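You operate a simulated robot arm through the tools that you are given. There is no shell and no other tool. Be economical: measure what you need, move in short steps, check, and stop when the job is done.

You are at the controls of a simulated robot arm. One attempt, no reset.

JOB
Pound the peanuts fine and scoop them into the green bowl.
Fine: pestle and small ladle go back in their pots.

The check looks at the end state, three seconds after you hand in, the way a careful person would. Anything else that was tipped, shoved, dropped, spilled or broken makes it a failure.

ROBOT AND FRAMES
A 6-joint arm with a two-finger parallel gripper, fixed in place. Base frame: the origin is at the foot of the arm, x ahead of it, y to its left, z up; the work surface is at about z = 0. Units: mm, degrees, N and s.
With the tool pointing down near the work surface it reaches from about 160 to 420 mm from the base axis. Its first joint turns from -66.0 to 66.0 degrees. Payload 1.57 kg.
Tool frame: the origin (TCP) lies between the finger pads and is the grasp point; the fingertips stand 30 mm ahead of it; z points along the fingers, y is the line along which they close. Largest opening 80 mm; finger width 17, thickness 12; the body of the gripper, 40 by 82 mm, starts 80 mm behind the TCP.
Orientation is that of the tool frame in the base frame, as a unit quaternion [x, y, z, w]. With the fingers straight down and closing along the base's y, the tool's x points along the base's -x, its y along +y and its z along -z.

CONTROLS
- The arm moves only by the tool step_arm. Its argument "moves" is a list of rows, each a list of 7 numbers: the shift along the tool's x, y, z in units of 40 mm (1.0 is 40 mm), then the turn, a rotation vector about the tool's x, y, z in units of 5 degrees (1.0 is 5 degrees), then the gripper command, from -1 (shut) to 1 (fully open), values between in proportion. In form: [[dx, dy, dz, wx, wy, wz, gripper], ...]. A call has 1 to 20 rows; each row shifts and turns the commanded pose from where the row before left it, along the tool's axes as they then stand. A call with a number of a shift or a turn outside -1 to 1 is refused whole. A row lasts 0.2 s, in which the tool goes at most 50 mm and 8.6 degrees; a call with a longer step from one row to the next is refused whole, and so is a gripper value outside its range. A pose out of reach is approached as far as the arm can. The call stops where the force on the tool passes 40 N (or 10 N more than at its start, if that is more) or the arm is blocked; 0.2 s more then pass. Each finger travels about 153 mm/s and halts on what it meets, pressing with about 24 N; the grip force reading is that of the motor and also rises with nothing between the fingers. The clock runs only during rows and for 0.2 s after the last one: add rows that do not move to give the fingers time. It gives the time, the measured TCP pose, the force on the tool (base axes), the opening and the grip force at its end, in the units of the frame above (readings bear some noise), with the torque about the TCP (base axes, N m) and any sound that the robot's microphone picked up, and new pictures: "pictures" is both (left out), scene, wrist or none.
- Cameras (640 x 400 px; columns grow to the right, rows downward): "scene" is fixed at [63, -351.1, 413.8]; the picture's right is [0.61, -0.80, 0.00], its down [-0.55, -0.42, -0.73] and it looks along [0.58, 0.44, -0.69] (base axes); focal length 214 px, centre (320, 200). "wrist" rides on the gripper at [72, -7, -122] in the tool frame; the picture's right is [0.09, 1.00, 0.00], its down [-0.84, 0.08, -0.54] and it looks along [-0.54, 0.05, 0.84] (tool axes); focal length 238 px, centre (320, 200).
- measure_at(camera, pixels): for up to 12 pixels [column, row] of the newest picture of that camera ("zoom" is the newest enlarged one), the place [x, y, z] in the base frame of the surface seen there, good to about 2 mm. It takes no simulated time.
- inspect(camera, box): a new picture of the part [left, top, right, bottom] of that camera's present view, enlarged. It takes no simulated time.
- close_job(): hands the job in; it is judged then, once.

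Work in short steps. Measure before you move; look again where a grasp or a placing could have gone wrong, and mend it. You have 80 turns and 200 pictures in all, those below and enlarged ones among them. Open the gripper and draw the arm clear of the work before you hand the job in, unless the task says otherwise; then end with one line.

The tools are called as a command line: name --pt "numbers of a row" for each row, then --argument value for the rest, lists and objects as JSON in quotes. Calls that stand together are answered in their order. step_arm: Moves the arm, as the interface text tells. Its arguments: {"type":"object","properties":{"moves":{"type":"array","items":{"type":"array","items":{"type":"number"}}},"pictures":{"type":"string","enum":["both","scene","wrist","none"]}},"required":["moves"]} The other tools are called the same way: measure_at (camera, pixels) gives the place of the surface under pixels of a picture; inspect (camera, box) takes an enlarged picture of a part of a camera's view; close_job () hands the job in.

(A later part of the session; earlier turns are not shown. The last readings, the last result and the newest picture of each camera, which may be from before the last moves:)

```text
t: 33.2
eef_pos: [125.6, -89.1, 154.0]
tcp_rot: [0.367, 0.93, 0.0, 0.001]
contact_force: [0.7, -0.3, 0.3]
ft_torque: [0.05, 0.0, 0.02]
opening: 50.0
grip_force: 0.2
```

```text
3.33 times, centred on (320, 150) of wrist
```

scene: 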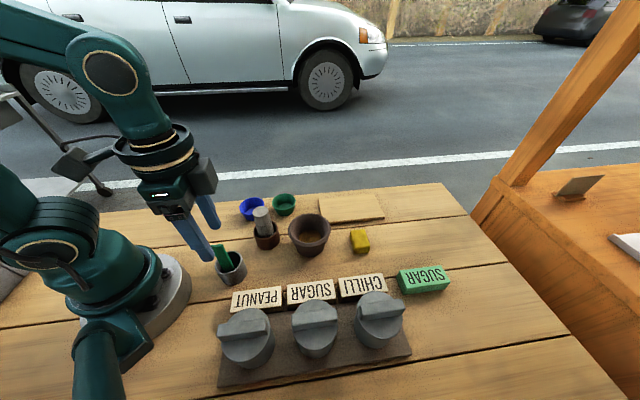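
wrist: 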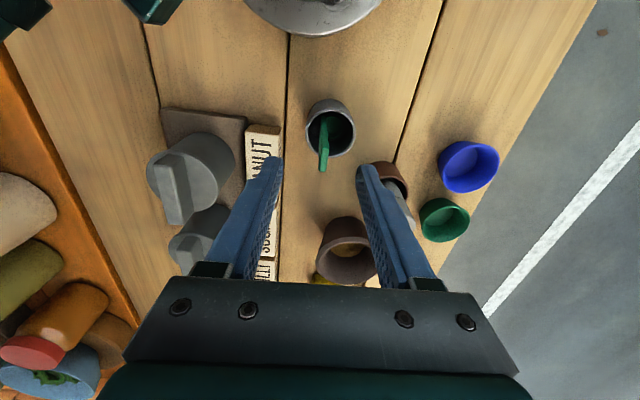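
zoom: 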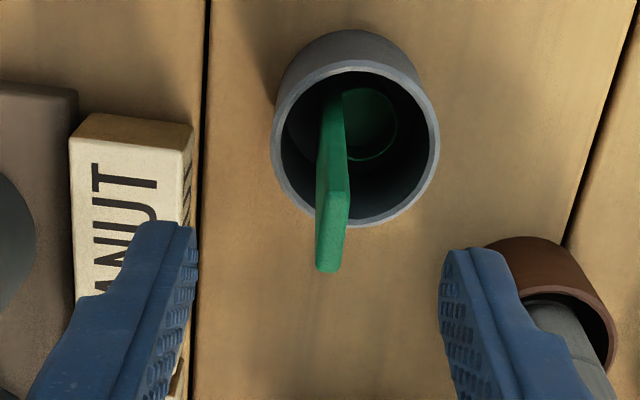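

Reachable. I re-measure the handle from here.

measure_at --camera "zoom" --pixels '[[328, 265], [333, 240], [342, 200], [320, 200], [347, 195], [340, 170], [335, 110], [370, 120], [372, 155], [130, 130]]'

```text
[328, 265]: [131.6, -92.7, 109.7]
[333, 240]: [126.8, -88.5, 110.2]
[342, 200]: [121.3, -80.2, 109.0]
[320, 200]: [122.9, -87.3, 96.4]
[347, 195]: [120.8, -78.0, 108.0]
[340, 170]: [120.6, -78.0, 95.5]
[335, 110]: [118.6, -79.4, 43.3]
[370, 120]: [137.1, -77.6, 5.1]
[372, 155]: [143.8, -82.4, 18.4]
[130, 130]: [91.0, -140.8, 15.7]
```

Handle centre (125,-87) lies between the fingers. I descend to TCP z≈88 and close.

step_arm --pt "0 0 0.5 0 0 0 0.25" --pt "0 0 0.5 0 0 0 0.25" --pt "0 0 0.4 0 0 0 0.25" --pt "0 0 0.25 0 0 0 0.25" --pt "0 0 0 0 0 0 0.25" --pt "0 0 0 0 0 0 -0.5" --pt "0 0 0 0 0 0 -1" --pt "0 0 0 0 0 0 -1"

inspect --camera "wrist" --box '[224, 90, 416, 210]'

```text
t: 35.0
eef_pos: [123.2, -88.7, 85.0]
tcp_rot: [0.366, 0.931, 0.0, 0.001]
contact_force: [-0.3, -0.2, 0.4]
ft_torque: [-0.01, -0.02, 0.02]
opening: 5.3
grip_force: 24.0
```

scene: 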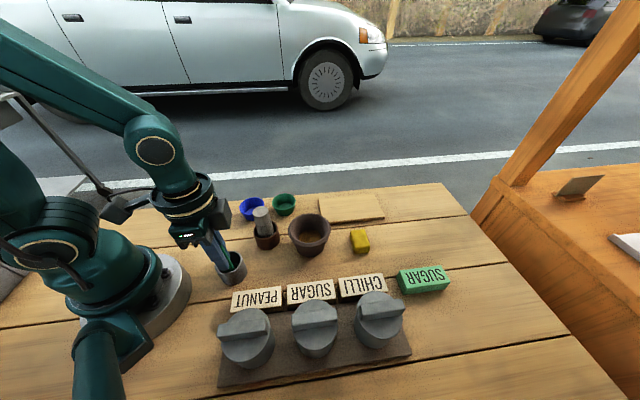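
wrist: 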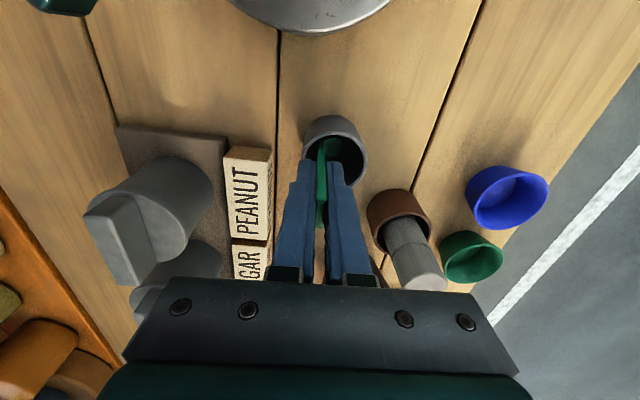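

```text
3.33 times, centred on (320, 150) of wrist
```

zoom: 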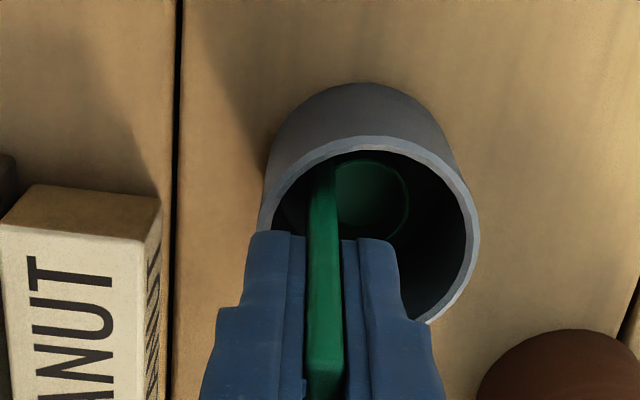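

The handle is gripped (opening 5.3). I lift straight up 100 mm and look at the ladle's shape.

step_arm --pt "0 0 -0.3 0 0 0 -1" --pt "0 0 -0.5 0 0 0 -1" --pt "0 0 -0.7 0 0 0 -1" --pt "0 0 -0.7 0 0 0 -1" --pt "0 0 -0.4 0 0 0 -1" --pt "0 0 0 0 0 0 -1"

inspect --camera "scene" --box '[180, 180, 300, 290]'

inspect --camera "wrist" --box '[224, 90, 416, 210]'

```text
t: 36.4
eef_pos: [124.5, -88.2, 189.6]
tcp_rot: [0.367, 0.93, 0.0, 0.0]
contact_force: [0.3, -0.1, -0.9]
ft_torque: [-0.01, 0.02, -0.02]
opening: 5.1
grip_force: 23.7
```

scene: 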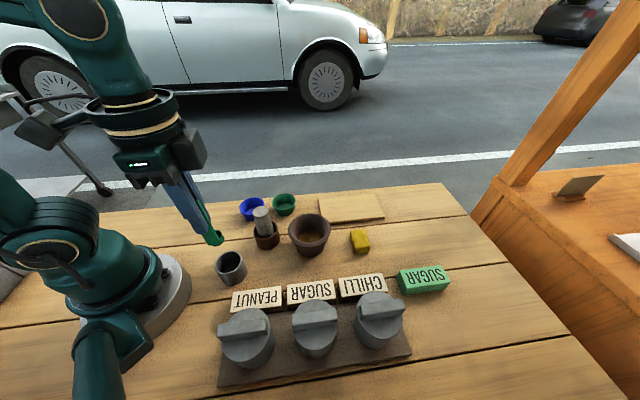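
wrist: 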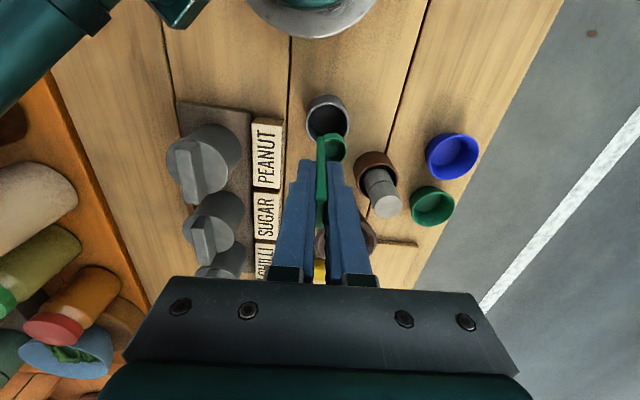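

```text
3.64 times, centred on (240, 235) of scene
```

zoom: 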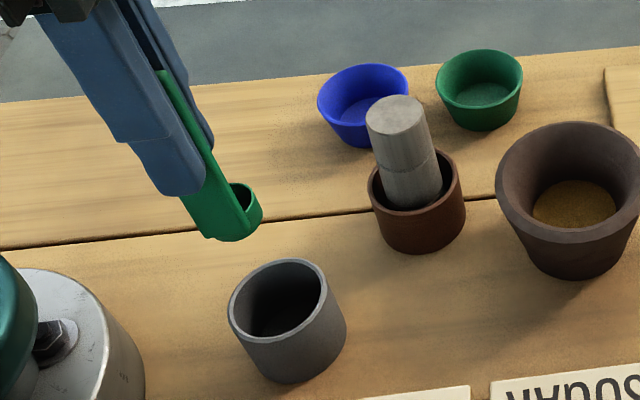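

```text
3.33 times, centred on (320, 150) of wrist
```

zoom: 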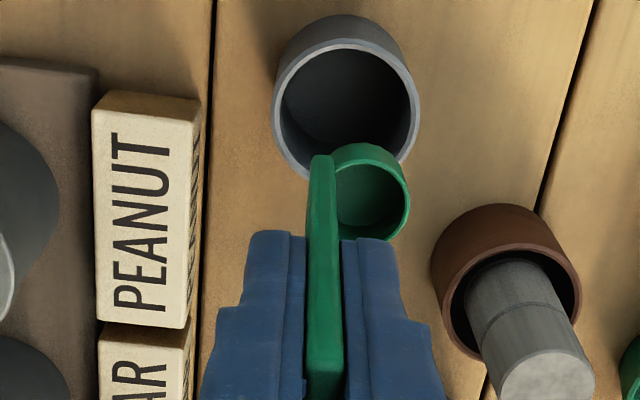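

The ladle has a small cup at its foot on the +tool-y side. I measure the cup and the now-empty pot for the later return.

measure_at --camera "zoom" --pixels '[[360, 146], [405, 195], [395, 235], [372, 195], [345, 148], [327, 165], [275, 110], [417, 90], [350, 42], [305, 173], [345, 90]]'

measure_at --camera "scene" --pixels '[[216, 242], [222, 246], [228, 243], [251, 238], [247, 231], [250, 234], [218, 263], [245, 257], [238, 251], [229, 276], [214, 238]]'

```text
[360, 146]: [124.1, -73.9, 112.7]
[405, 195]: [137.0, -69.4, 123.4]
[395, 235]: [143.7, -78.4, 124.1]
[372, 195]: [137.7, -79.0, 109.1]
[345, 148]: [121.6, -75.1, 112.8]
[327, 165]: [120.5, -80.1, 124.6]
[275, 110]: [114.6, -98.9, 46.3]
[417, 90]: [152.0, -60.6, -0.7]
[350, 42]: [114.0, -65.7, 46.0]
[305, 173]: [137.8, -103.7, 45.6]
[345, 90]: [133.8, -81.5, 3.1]
```

```text
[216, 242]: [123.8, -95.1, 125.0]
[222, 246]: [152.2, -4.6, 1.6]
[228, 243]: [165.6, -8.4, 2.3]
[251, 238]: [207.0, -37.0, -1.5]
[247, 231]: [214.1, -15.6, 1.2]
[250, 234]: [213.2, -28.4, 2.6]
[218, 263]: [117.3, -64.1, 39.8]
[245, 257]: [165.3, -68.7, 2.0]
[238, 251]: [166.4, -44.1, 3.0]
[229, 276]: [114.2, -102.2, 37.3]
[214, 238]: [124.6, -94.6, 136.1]
```

Cup: centre 16 mm to the tool's +y, rim 66 and bottom 83 mm ahead of the TCP. I carry it over the mortar centre, tool upright.

step_arm --pt "-0.669 0.148 0 0 0 0 -1" --pt "-0.669 0.148 0 0 0 0 -1" --pt "-0.669 0.148 0 0 0 0 -1" --pt "-0.669 0.148 0 0 0 0 -1" --pt "-0.669 0.148 0 0 0 0 -1" --pt "-0.669 0.148 0 0 0 0 -1" --pt "0 0 0 0 0 0 -1" --pt "0 0 0 0 0 0 -1"

inspect --camera "wrist" --box '[224, 70, 416, 190]'

```text
t: 38.2
eef_pos: [266.7, -173.0, 191.1]
tcp_rot: [0.366, 0.93, -0.001, 0.0]
contact_force: [0.5, -0.5, -0.2]
ft_torque: [0.0, 0.03, 0.0]
opening: 5.0
grip_force: 24.0
```

scene: 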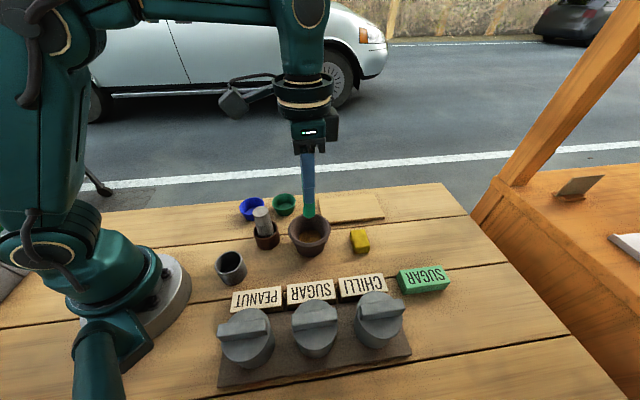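
wrist: 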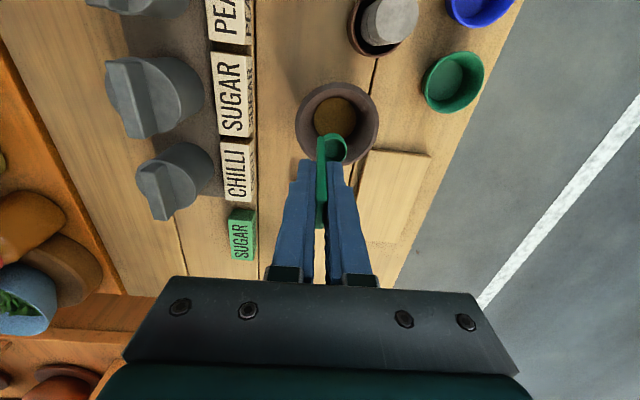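

```text
3.33 times, centred on (320, 130) of wrist
```

zoom: 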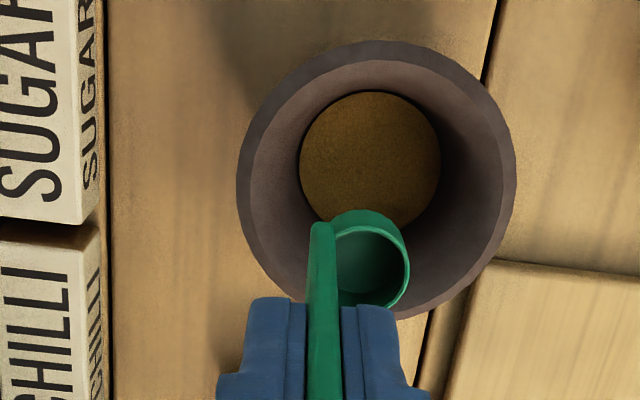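

The cup hangs over the mortar's rim side. Since the powder is only ~10 mm deep, I'll dip with the ladle tilted so the lip leads: tilt 50° about tool x at this height first.

step_arm --pt "0 0 0 1 0 0 -1" --pt "0 0 0 1 0 0 -1" --pt "0 0 0 1 0 0 -1" --pt "0 0 0 1 0 0 -1" --pt "0 0 0 1 0 0 -1" --pt "0 0 0 1 0 0 -1" --pt "0 0 0 1 0 0 -1" --pt "0 0 0 1 0 0 -1" --pt "0 0 0 1 0 0 -1" --pt "0 0 0 1 0 0 -1" --pt "0 0 0 0 0 0 -1"

inspect --camera "scene" --box '[240, 120, 380, 260]'

```text
t: 40.6
eef_pos: [266.1, -169.8, 191.2]
tcp_rot: [0.333, 0.843, -0.394, -0.156]
contact_force: [-0.1, 0.0, -0.3]
ft_torque: [-0.02, -0.02, -0.03]
opening: 5.2
grip_force: 24.0
```

scene: 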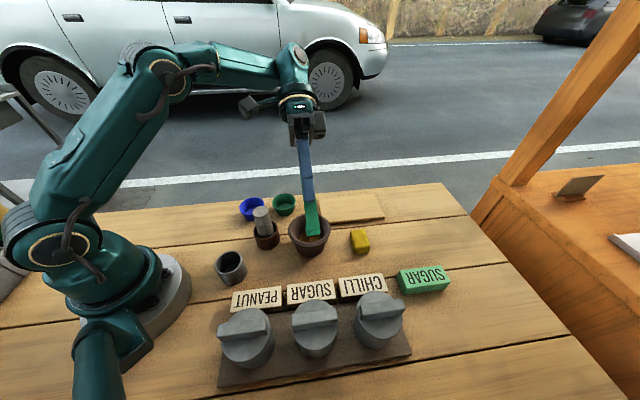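
wrist: 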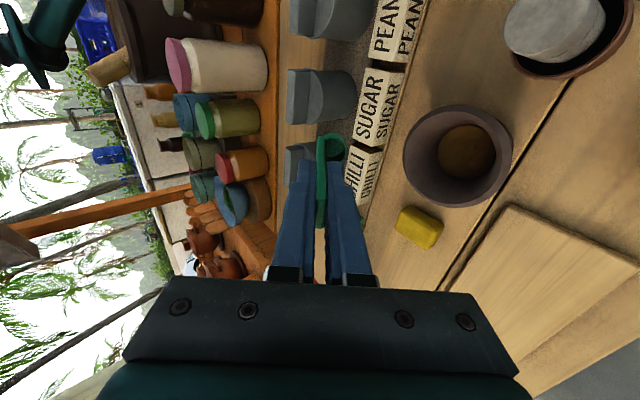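

```text
2.86 times, centred on (310, 190) of scene
```

zoom: 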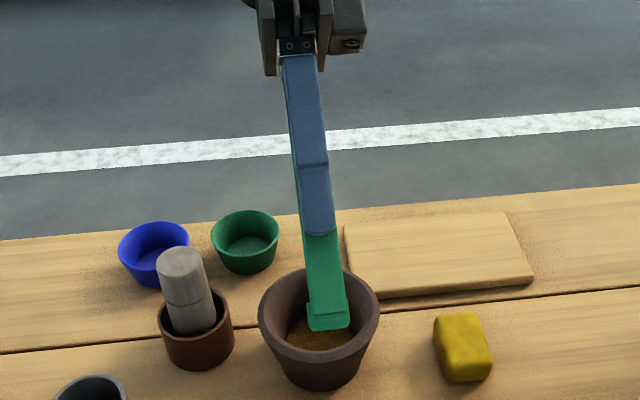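

Tilt reached. I shift the tool 54 mm along the cup-facing direction so that the cup is above the mortar.

step_arm --pt "0 0.289 -0.345 0 0 0 -1" --pt "0 0.289 -0.345 0 0 0 -1" --pt "0 0.289 -0.345 0 0 0 -1" --pt "0 0 0 0 0 0 -1" --pt "0 0 0 0 0 0 -1"

inspect --camera "scene" --box '[240, 120, 380, 260]'

inspect --camera "wrist" --box '[224, 70, 416, 190]'

```text
t: 41.8
eef_pos: [292.5, -133.4, 184.0]
tcp_rot: [0.332, 0.844, -0.392, -0.154]
contact_force: [0.1, -0.6, -0.2]
ft_torque: [0.03, 0.0, -0.01]
opening: 5.3
grip_force: 23.7
out of reach, approached as far as the arm can: row 3
```

scene: 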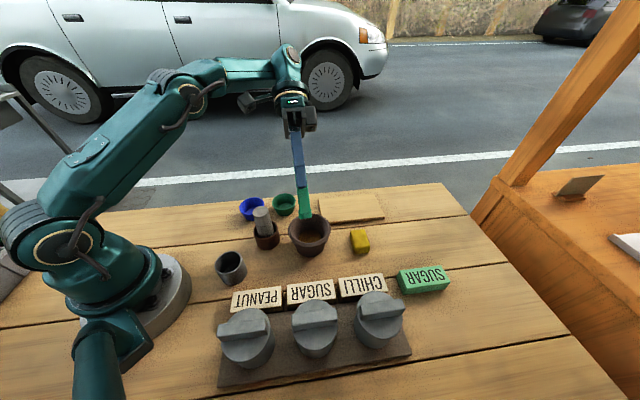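
wrist: 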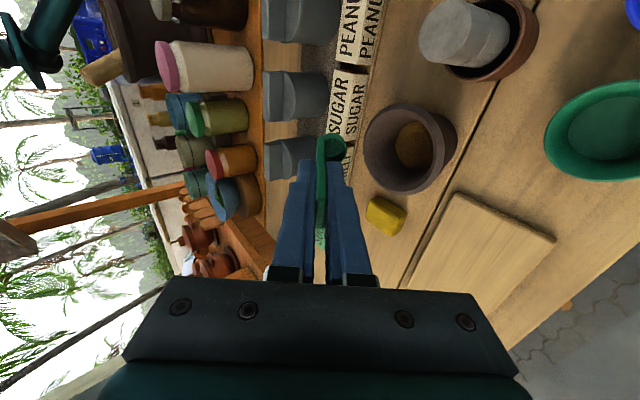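

```text
2.86 times, centred on (310, 190) of scene
```

zoom: 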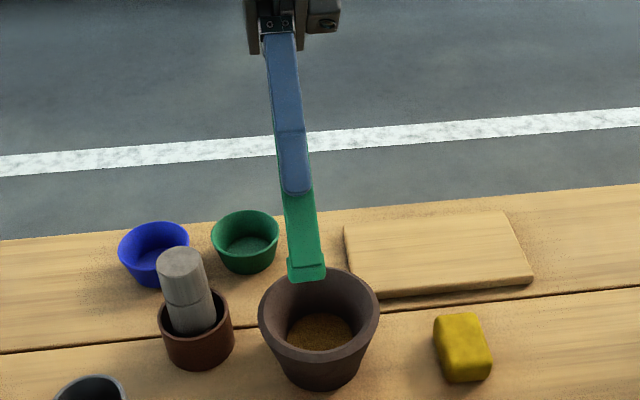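

```text
3.33 times, centred on (320, 130) of wrist
```

zoom: 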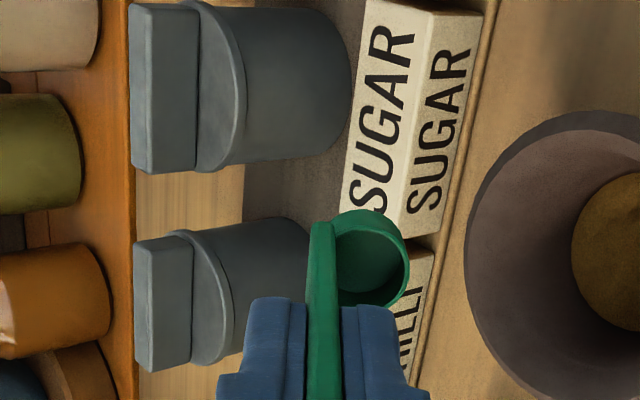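

The last bit was out of reach at this height; lower should be easier. I go down 30 mm (lowest corner then z≈80, above the rim) and read the pose.

step_arm --pt "0 0.288 0.24 0 0 0 -1" --pt "0 0.288 0.24 0 0 0 -1" --pt "0 0 0 0 0 0 -1" --pt "0 0 0 0 0 0 -1"

inspect --camera "scene" --box '[240, 160, 380, 260]'

```text
t: 42.8
eef_pos: [292.7, -133.0, 153.8]
tcp_rot: [0.332, 0.843, -0.394, -0.155]
contact_force: [-0.3, -0.3, 0.1]
ft_torque: [0.02, -0.04, -0.01]
opening: 5.1
grip_force: 24.0
```

scene: 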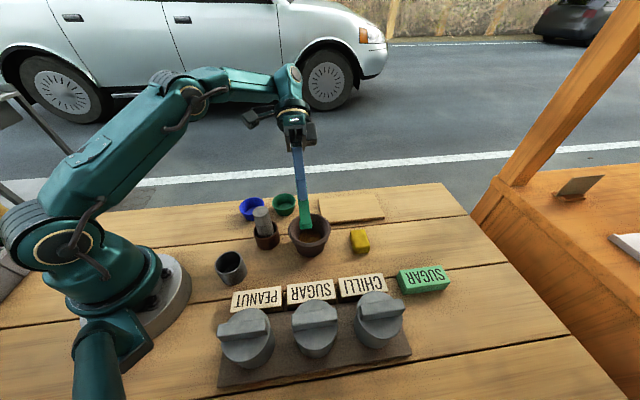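
wrist: 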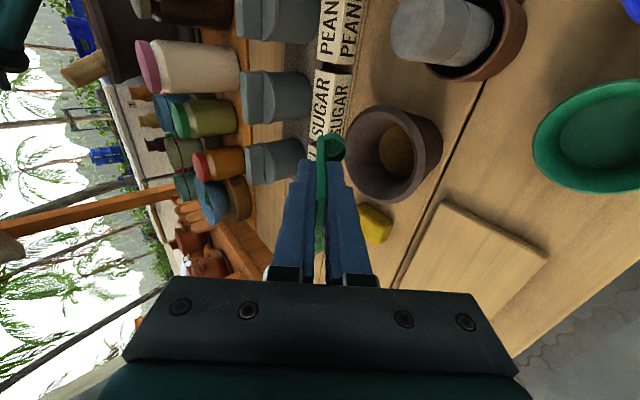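

```text
4.00 times, centred on (310, 210) of scene
```

zoom: 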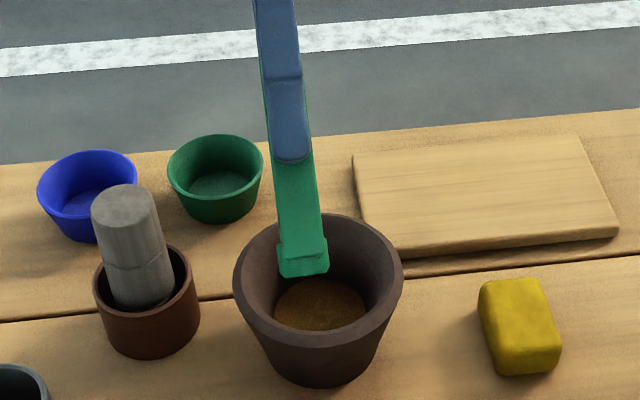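

I measure the ladle foot and rim to find the cup relative to the mortar.

measure_at --camera "zoom" --pixels '[[284, 258], [326, 256], [303, 268], [303, 245], [237, 270], [399, 270], [320, 215], [318, 322], [318, 300]]'

```text
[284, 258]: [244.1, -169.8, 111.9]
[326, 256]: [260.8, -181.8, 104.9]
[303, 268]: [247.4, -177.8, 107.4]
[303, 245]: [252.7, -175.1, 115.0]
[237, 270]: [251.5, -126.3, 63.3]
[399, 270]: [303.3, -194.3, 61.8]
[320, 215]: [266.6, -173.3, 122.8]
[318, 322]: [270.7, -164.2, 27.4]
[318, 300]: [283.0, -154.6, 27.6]
```

Geometry agrees with the model. I shift 10 mm in +x, then lower 58 mm, so the cup's lowest corner reaches z≈22.

step_arm --pt "-0.18 0.11 -0.13 0 0 0 -1" --pt "0 0.37 0.31 0 0 0 -1" --pt "0 0.37 0.31 0 0 0 -1" --pt "0 0.37 0.31 0 0 0 -1" --pt "0 0 0 0 0 0 -1"

inspect --camera "scene" --box '[270, 180, 350, 260]'

```text
t: 44.0
eef_pos: [299.9, -133.5, 95.2]
tcp_rot: [0.332, 0.843, -0.393, -0.155]
contact_force: [1.4, 1.5, 1.3]
ft_torque: [-0.03, -0.06, 0.05]
opening: 5.3
grip_force: 23.4
```

scene: 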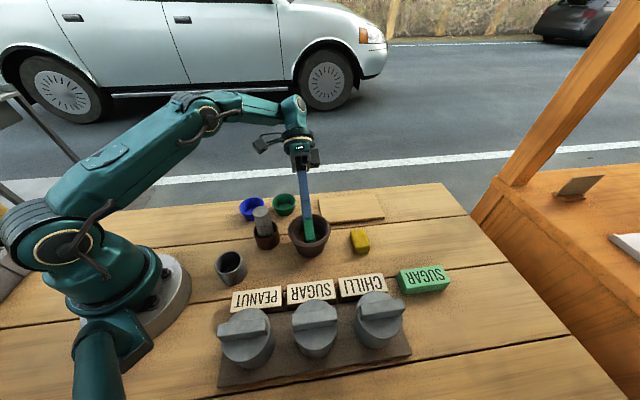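
wrist: 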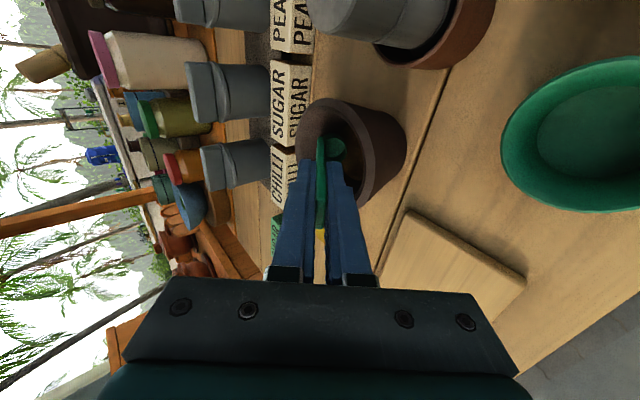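

```text
5.00 times, centred on (310, 220) of scene
```

zoom: 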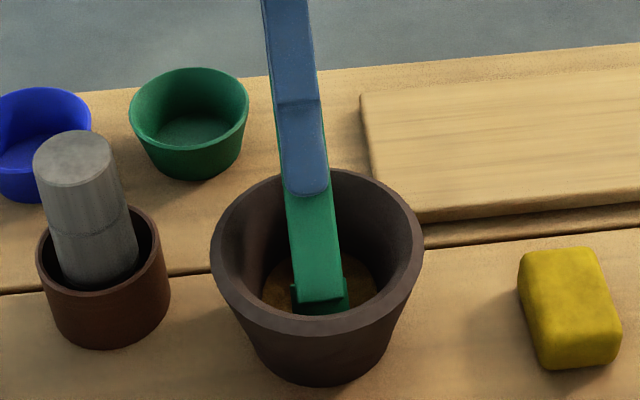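

The cup is in the mortar just above/in the powder. I lower in 3 mm steps to find the floor.

step_arm --pt "0 0.0575 0.048 0 0 0 -1" --pt "0 0.0575 0.048 0 0 0 -1" --pt "0 0.0575 0.048 0 0 0 -1" --pictures "wrist"

inspect --camera "wrist" --box '[280, 90, 400, 190]'

```text
t: 44.8
eef_pos: [300.5, -133.3, 87.1]
tcp_rot: [0.332, 0.843, -0.393, -0.154]
contact_force: [2.8, -0.3, 1.5]
ft_torque: [0.0, -0.04, 0.09]
opening: 5.1
grip_force: 23.8
```

wrist: 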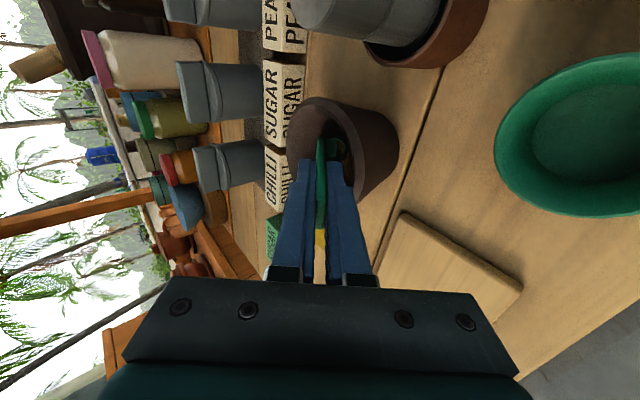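

```text
4.00 times, centred on (340, 140) of wrist
```

zoom: 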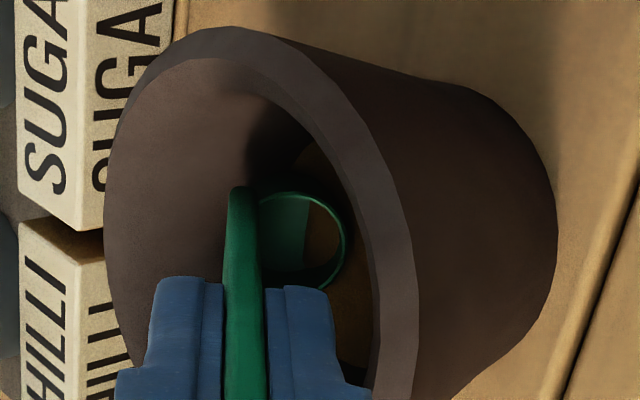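

Powder already shows inside the tipped cup's lip. I go 4 mm deeper and then level the ladle in place, step by step.

step_arm --pt "0 0.0575 0.048 0 0 0 -1" --pt "0 0.0385 0.032 0 0 0 -1" --pt "0 0.04 -0.05 0 0 0 -1" --pictures "none"

```text
t: 45.6
eef_pos: [302.6, -132.9, 83.5]
tcp_rot: [0.333, 0.841, -0.396, -0.156]
contact_force: [-6.7, -6.4, 24.3]
ft_torque: [-0.97, 1.0, 0.05]
opening: 5.5
grip_force: 24.4
```

Floor found (24 N at TCP z≈83.5). I ease up 3 mm and 3 mm forward, then level over 10 rows with the cup turning about itself.

step_arm --pt "0 -0.019 -0.114 0 0 0 -1" --pt "0 -0.155 0.037 -1 0 0 -1" --pt "0 -0.147 0.034 -1 0 0 -1" --pt "0 -0.138 0.034 -1 0 0 -1" --pt "0 -0.132 0.034 -1 0 0 -1" --pt "0 -0.125 0.038 -1 0 0 -1" --pt "0 -0.122 0.04 -1 0 0 -1" --pt "0 -0.12 0.044 -1 0 0 -1" --pt "0 -0.123 0.033 -1 0 0 -1" --pt "0 -0.126 0.022 -1 0 0 -1" --pt "0 -0.127 0.011 -1 0 0 -1"

inspect --camera "wrist" --box '[260, 80, 380, 180]'

```text
t: 48.0
eef_pos: [269.5, -166.9, 98.6]
tcp_rot: [0.367, 0.93, 0.002, 0.0]
contact_force: [0.2, 0.5, -0.1]
ft_torque: [-0.01, 0.02, 0.03]
opening: 5.2
grip_force: 24.1
```

scene: 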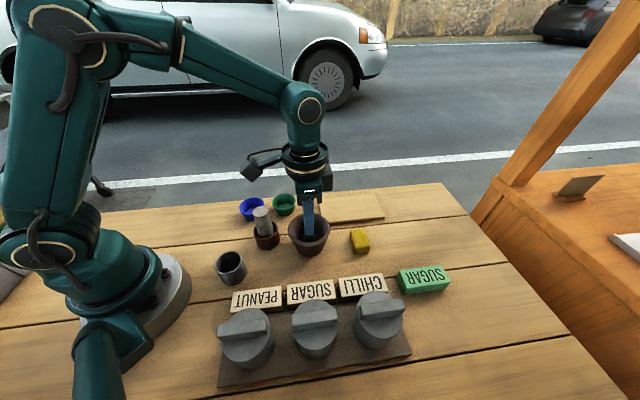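
wrist: 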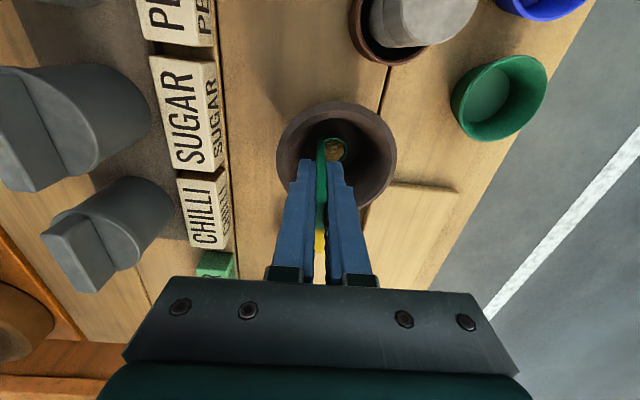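

```text
4.00 times, centred on (320, 130) of wrist
```

zoom: 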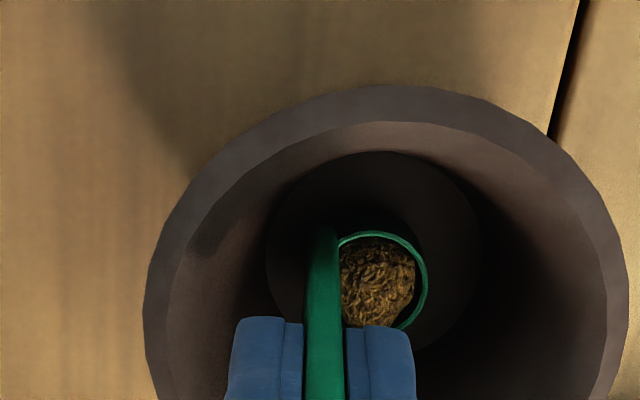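

The mortar now looks empty and the cup is full, level. I lift slowly straight up.

step_arm --pt "0 0 -0.3 0 0 0 -1" --pt "0 0 -0.5 0 0 0 -1" --pt "0 0 -0.5 0 0 0 -1" --pt "0 0 -0.5 0 0 0 -1" --pt "0 0 -0.5 0 0 0 -1" --pt "0 0 0 0 0 0 -1"

inspect --camera "wrist" --box '[260, 80, 380, 180]'

inspect --camera "scene" --box '[250, 180, 350, 260]'

```text
t: 49.4
eef_pos: [269.3, -166.8, 191.7]
tcp_rot: [0.367, 0.93, 0.0, 0.0]
contact_force: [-0.5, -0.3, -1.8]
ft_torque: [0.01, 0.02, 0.01]
opening: 5.2
grip_force: 24.4
```

scene: 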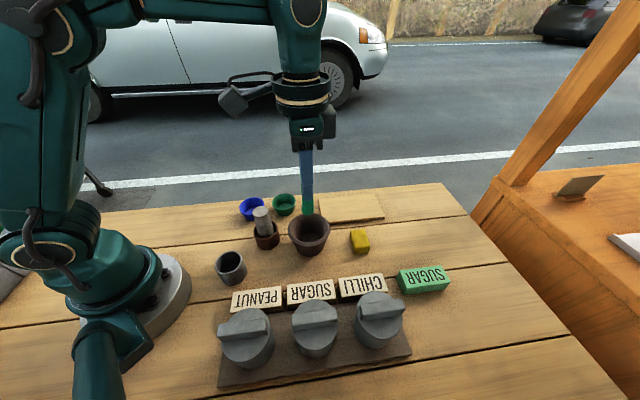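
wrist: 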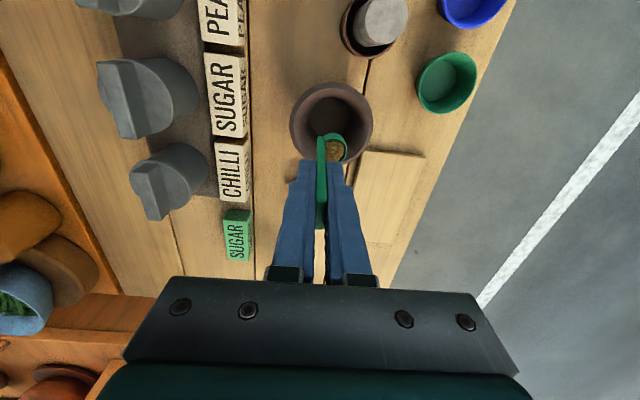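

```text
4.00 times, centred on (320, 130) of wrist
```

zoom: 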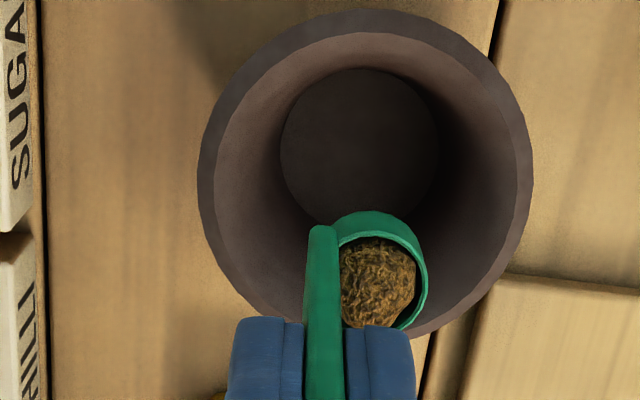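

```text
5.00 times, centred on (300, 220) of scene
```

zoom: 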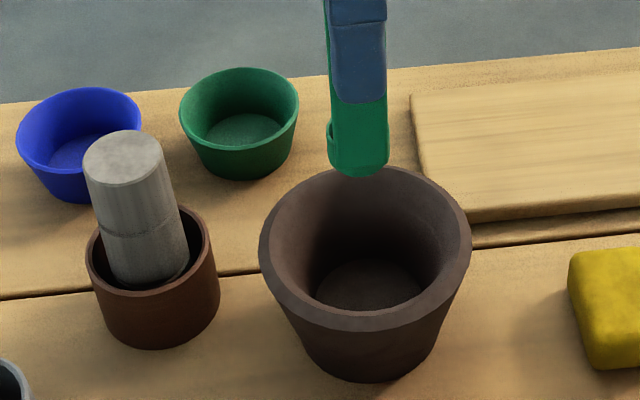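

The mortar is empty, the cup full. I measure the green bowl's rim (wrist cols 417-477, rows 52-112).

measure_at --camera "wrist" --pixels '[[418, 85], [475, 76], [448, 55], [440, 111], [450, 76], [443, 12], [500, 5], [470, 28]]'

measure_at --camera "zoom" --pixels '[[182, 105], [297, 100], [240, 70], [245, 150], [240, 130], [140, 105], [122, 132]]'

```text
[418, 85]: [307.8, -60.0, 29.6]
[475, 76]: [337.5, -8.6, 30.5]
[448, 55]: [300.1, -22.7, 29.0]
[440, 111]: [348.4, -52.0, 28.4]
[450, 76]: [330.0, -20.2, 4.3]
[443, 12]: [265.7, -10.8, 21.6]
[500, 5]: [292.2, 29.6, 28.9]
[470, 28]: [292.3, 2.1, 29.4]
```

```text
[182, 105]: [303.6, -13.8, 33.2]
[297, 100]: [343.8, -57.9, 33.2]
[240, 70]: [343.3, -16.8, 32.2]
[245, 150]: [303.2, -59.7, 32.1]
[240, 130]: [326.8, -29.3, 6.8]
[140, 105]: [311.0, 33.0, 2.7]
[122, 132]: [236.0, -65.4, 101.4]
```

The bowl's centre is ≈(324,-37), rim z≈31. For pouring within reach I yaw the tool 66° (cup side toward the base-left), then move level to just short of the bowl, still high.

step_arm --pt "0 0 0 0 0 -0.6 -1" --pt "0 0 0 0 0 -0.97 -1" --pt "0 0 0 0 0 -0.97 -1" --pt "0 0 0 0 0 -0.97 -1" --pt "0 0 0 0 0 -0.97 -1" --pt "0 0 0 0 0 -0.97 -1" --pt "0 0 0 0 0 -0.97 -1" --pt "0 0 0 0 0 -0.97 -1" --pt "0 0 0 0 0 -0.97 -1" --pt "0 0 0 0 0 -0.97 -1" --pt "0 0 0 0 0 -0.97 -1" --pt "0 0 0 0 0 -0.97 -1" --pt "0 0 0 0 0 -0.97 -1" --pt "0 0 0 0 0 -0.96 -1" --pictures "wrist"

step_arm --pt "-0.2 0.14 0 0 0 0 -1" --pt "-0.35 0.247 0 0 0 0 -1" --pt "-0.42 0.297 0 0 0 0 -1" --pt "-0.42 0.297 0 0 0 0 -1" --pt "-0.42 0.297 0 0 0 0 -1" --pt "-0.4 0.28 0 0 0 0 -1" --pt "-0.32 0.227 0 0 0 0 -1" --pt "0 0 0 0 0 0 -1" --pt "0 0 0 0 0 0 -1"

inspect --camera "wrist" --box '[240, 70, 400, 190]'

```text
t: 52.4
eef_pos: [270.5, -166.0, 192.0]
tcp_rot: [-0.2, 0.98, 0.0, 0.001]
contact_force: [-0.4, -0.5, 0.0]
ft_torque: [0.02, 0.0, -0.01]
opening: 5.3
grip_force: 24.2
```

wrist: 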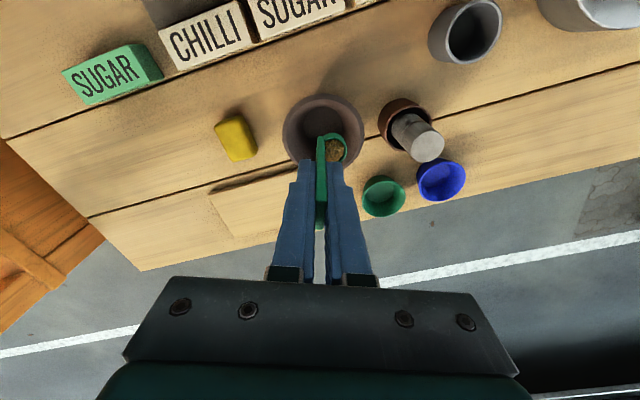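

```text
t: 54.4
eef_pos: [335.8, -62.1, 192.2]
tcp_rot: [-0.199, 0.98, 0.001, 0.0]
contact_force: [0.2, -0.9, -0.5]
ft_torque: [0.0, -0.02, -0.01]
opening: 5.3
grip_force: 23.9
```

scene: 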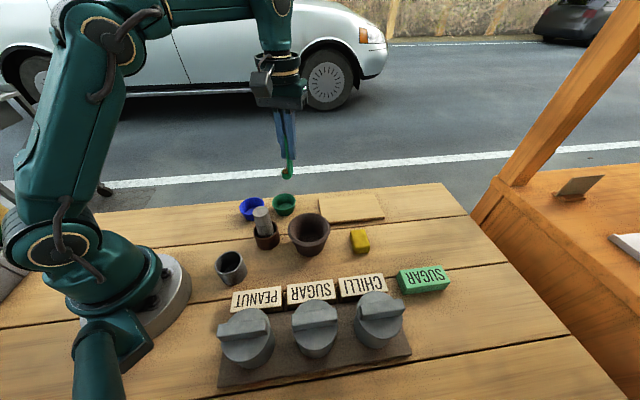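
wrist: 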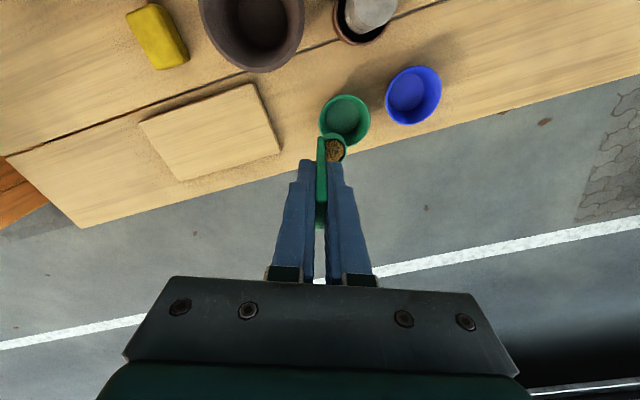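

```text
3.33 times, centred on (320, 130) of wrist
```

zoom: 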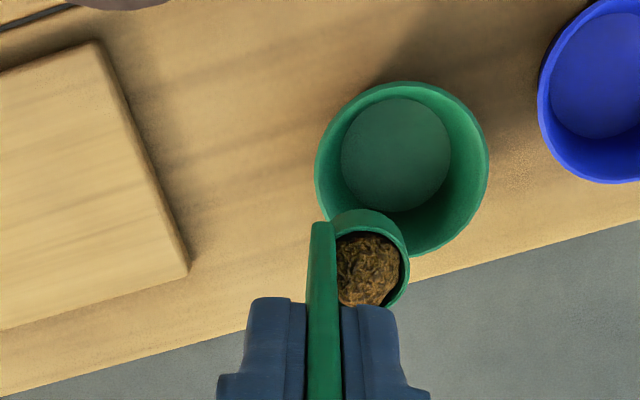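

Cup still full. I verify bowl rim and cup positions in this zoom before lowering.

measure_at --camera "zoom" --pixels '[[319, 170], [485, 165], [390, 84], [425, 250], [395, 155], [370, 215], [405, 260], [367, 265]]'

```text
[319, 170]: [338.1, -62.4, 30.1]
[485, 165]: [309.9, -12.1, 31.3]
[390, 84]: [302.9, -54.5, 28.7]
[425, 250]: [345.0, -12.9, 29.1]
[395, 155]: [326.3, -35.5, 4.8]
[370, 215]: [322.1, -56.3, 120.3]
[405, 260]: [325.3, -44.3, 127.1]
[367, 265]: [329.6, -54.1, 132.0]
```

Positions agree. I lower 57 mm (cup bottom ≈52, above the rim) and begin tipping about the lip, 50° first.

step_arm --pt "0 0 0.3 0 0 0 -1" --pt "0 0 0.45 0 0 0 -1" --pt "0 0 0.42 0 0 0 -1" --pt "0 0 0.26 0 0 0 -1" --pt "0 0.0732 -0.0263 0.5 0 0 -1" --pt "0 0.1464 -0.0526 1 0 0 -1" --pt "0 0.1464 -0.0526 1 0 0 -1" --pt "0 0.1464 -0.0526 1 0 0 -1" --pt "0 0.1464 -0.0526 1 0 0 -1" --pt "0 0.1464 -0.0526 1 0 0 -1" --pt "0 0.1464 -0.0526 1 0 0 -1" --pt "0 0.1464 -0.0526 1 0 0 -1"

inspect --camera "scene" --box '[240, 150, 340, 240]'

```text
t: 57.0
eef_pos: [318.7, -20.0, 135.8]
tcp_rot: [-0.189, 0.928, -0.315, 0.065]
contact_force: [-0.4, 0.4, -0.6]
ft_torque: [0.02, -0.04, 0.01]
opening: 5.3
grip_force: 24.7
```

scene: 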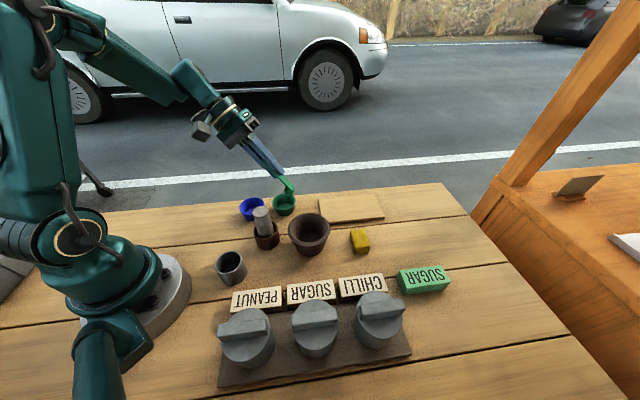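
wrist: 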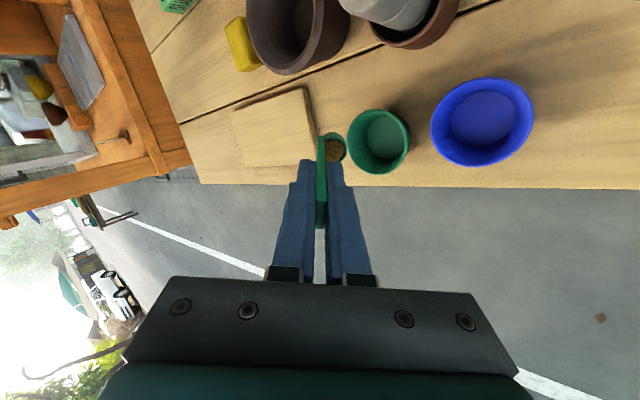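

```text
4.44 times, centred on (290, 195) of scene
```

zoom: 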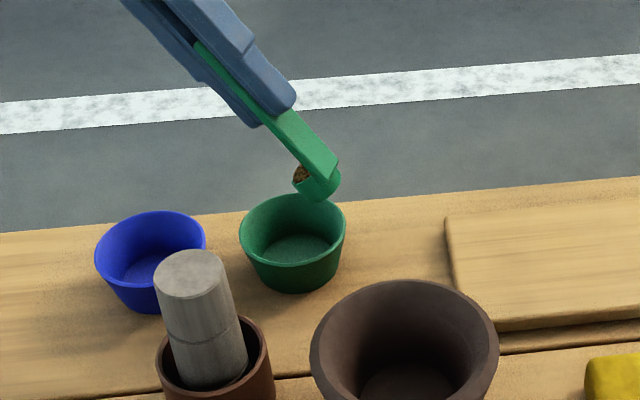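

The lip is at about (326,-37), over the bowl's centre, contents still in. I tip on to ~97°.

step_arm --pt "0 0.1464 -0.0526 1 0 0 -1" --pt "0 0.1464 -0.0526 1 0 0 -1" --pt "0 0.1464 -0.0526 1 0 0 -1" --pt "0 0.1464 -0.0526 1 0 0 -1" --pt "0 0.1464 -0.0526 1 0 0 -1" --pt "0 0.1464 -0.0526 1 0 0 -1" --pt "0 0.1464 -0.0526 1 0 0 -1" --pt "0 0.1464 -0.0526 1 0 0 -1" --pt "0 0.1464 -0.0526 1 0 0 -1" --pt "0 0.1464 -0.0526 1 0 0 -1" --pt "0 0 0 0 0 0 -1" --pt "0 0 0 0 0 0 -1"

inspect --camera "scene" --box '[240, 150, 340, 240]'

```text
t: 59.6
eef_pos: [300.2, 22.9, 98.2]
tcp_rot: [-0.145, 0.708, -0.677, 0.137]
contact_force: [-0.3, -0.2, -0.7]
ft_torque: [0.02, 0.02, -0.02]
opening: 5.1
grip_force: 23.8
```

scene: 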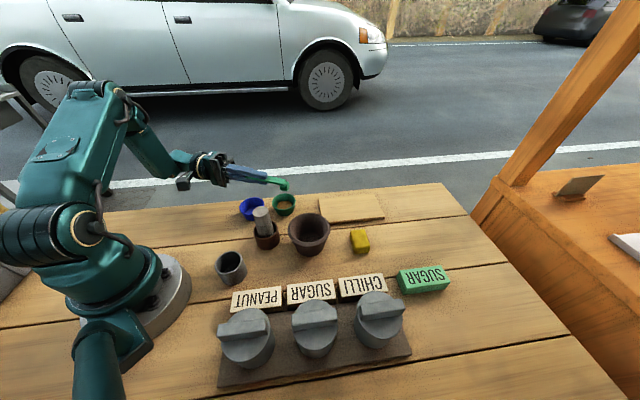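
wrist: 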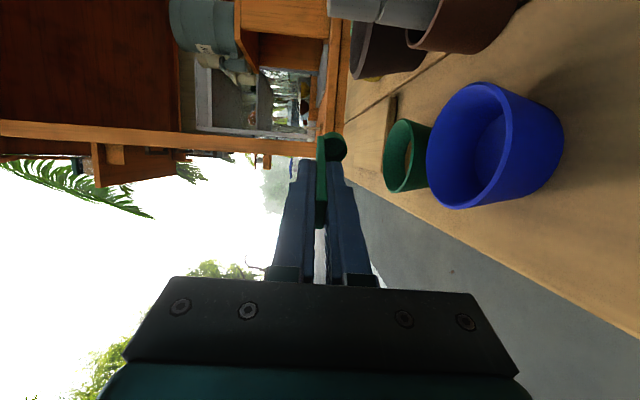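

```text
4.44 times, centred on (290, 195) of scene
```

zoom: 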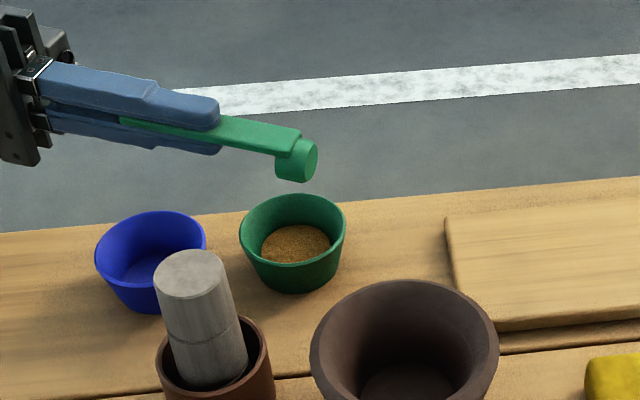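

Fine peanut powder is in the green bowl. I tip 10° more to empty the cup fully, then turn upright again.

step_arm --pt "0 0.1464 -0.0526 1 0 0 -1" --pt "0 0.1464 -0.0526 1 0 0 -1" --pt "0 0 0 0 0 0 -1" --pt "0 -0.141 0.065 -1 0 0 -1" --pt "0 -0.141 0.065 -1 0 0 -1" --pt "0 -0.141 0.065 -1 0 0 -1" --pt "0 -0.141 0.065 -1 0 0 -1" --pt "0 -0.141 0.065 -1 0 0 -1" --pt "0 -0.141 0.065 -1 0 0 -1" --pt "0 -0.141 0.065 -1 0 0 -1" --pt "0 -0.141 0.065 -1 0 0 -1" --pt "0 -0.141 0.065 -1 0 0 -1" --pt "0 -0.141 0.065 -1 0 0 -1" --pictures "none"

step_arm --pt "0 -0.141 0.065 -1 0 0 -1" --pt "0 -0.141 0.065 -1 0 0 -1" --pt "0 -0.141 0.065 -1 0 0 -1" --pt "0 -0.141 0.065 -1 0 0 -1" --pt "0 -0.141 0.065 -1 0 0 -1" --pt "0 -0.141 0.065 -1 0 0 -1" --pt "0 -0.141 0.065 -1 0 0 -1" --pt "0 -0.141 0.065 -1 0 0 -1" --pt "0 -0.141 0.065 -1 0 0 -1" --pt "0 -0.07 0.03 -0.5 0 0 -1" --pt "0 0 -0.6 0 0 0 -1" --pt "0 0 -0.8 0 0 0 -1" --pt "0 0 0 0 0 0 -1"

inspect --camera "wrist" --box '[240, 70, 400, 190]'

inspect --camera "scene" --box '[240, 150, 340, 240]'

```text
t: 62.4
eef_pos: [314.7, -8.3, 132.2]
tcp_rot: [-0.182, 0.897, -0.394, 0.079]
contact_force: [0.6, 0.2, 0.1]
ft_torque: [0.04, -0.04, 0.03]
opening: 4.8
grip_force: 23.8
```

```text
t: 65.2
eef_pos: [335.9, -59.9, 190.2]
tcp_rot: [-0.199, 0.98, 0.0, 0.0]
contact_force: [0.0, -0.3, -0.6]
ft_torque: [-0.02, 0.0, -0.02]
opening: 5.3
grip_force: 23.8
```

scene: 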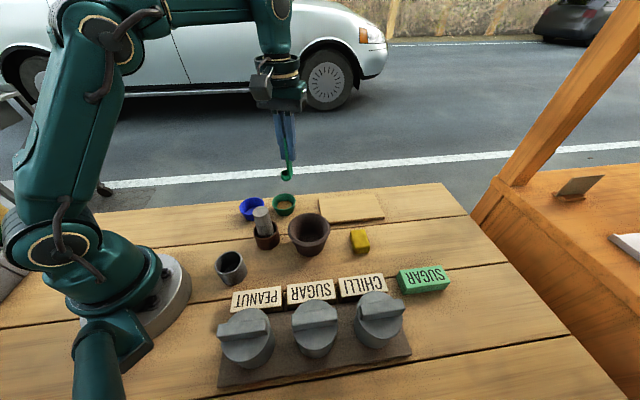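
wrist: 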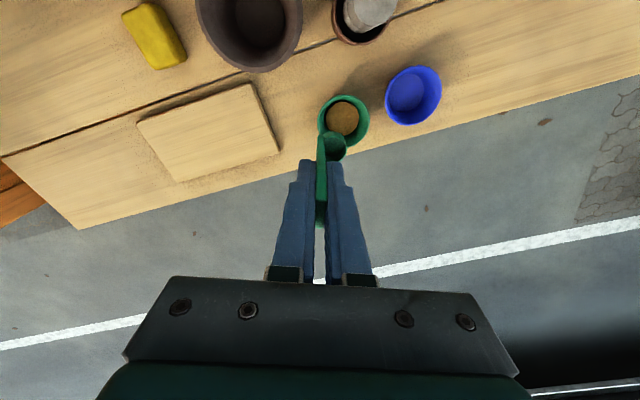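

```text
3.33 times, centred on (320, 130) of wrist
```

zoom: 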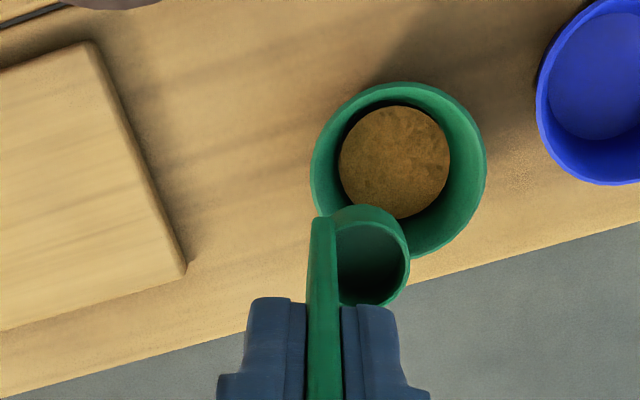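

```text
4.44 times, centred on (290, 195) of scene
```

zoom: 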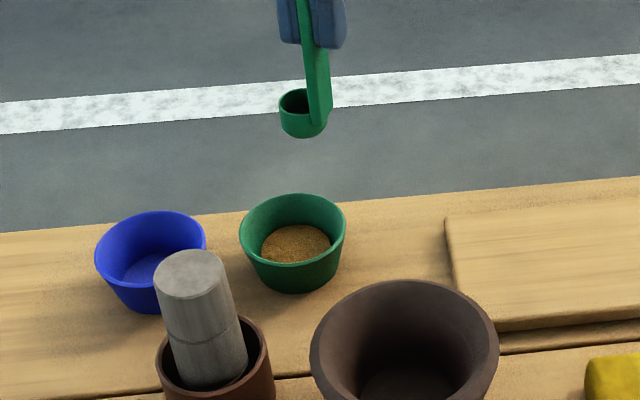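

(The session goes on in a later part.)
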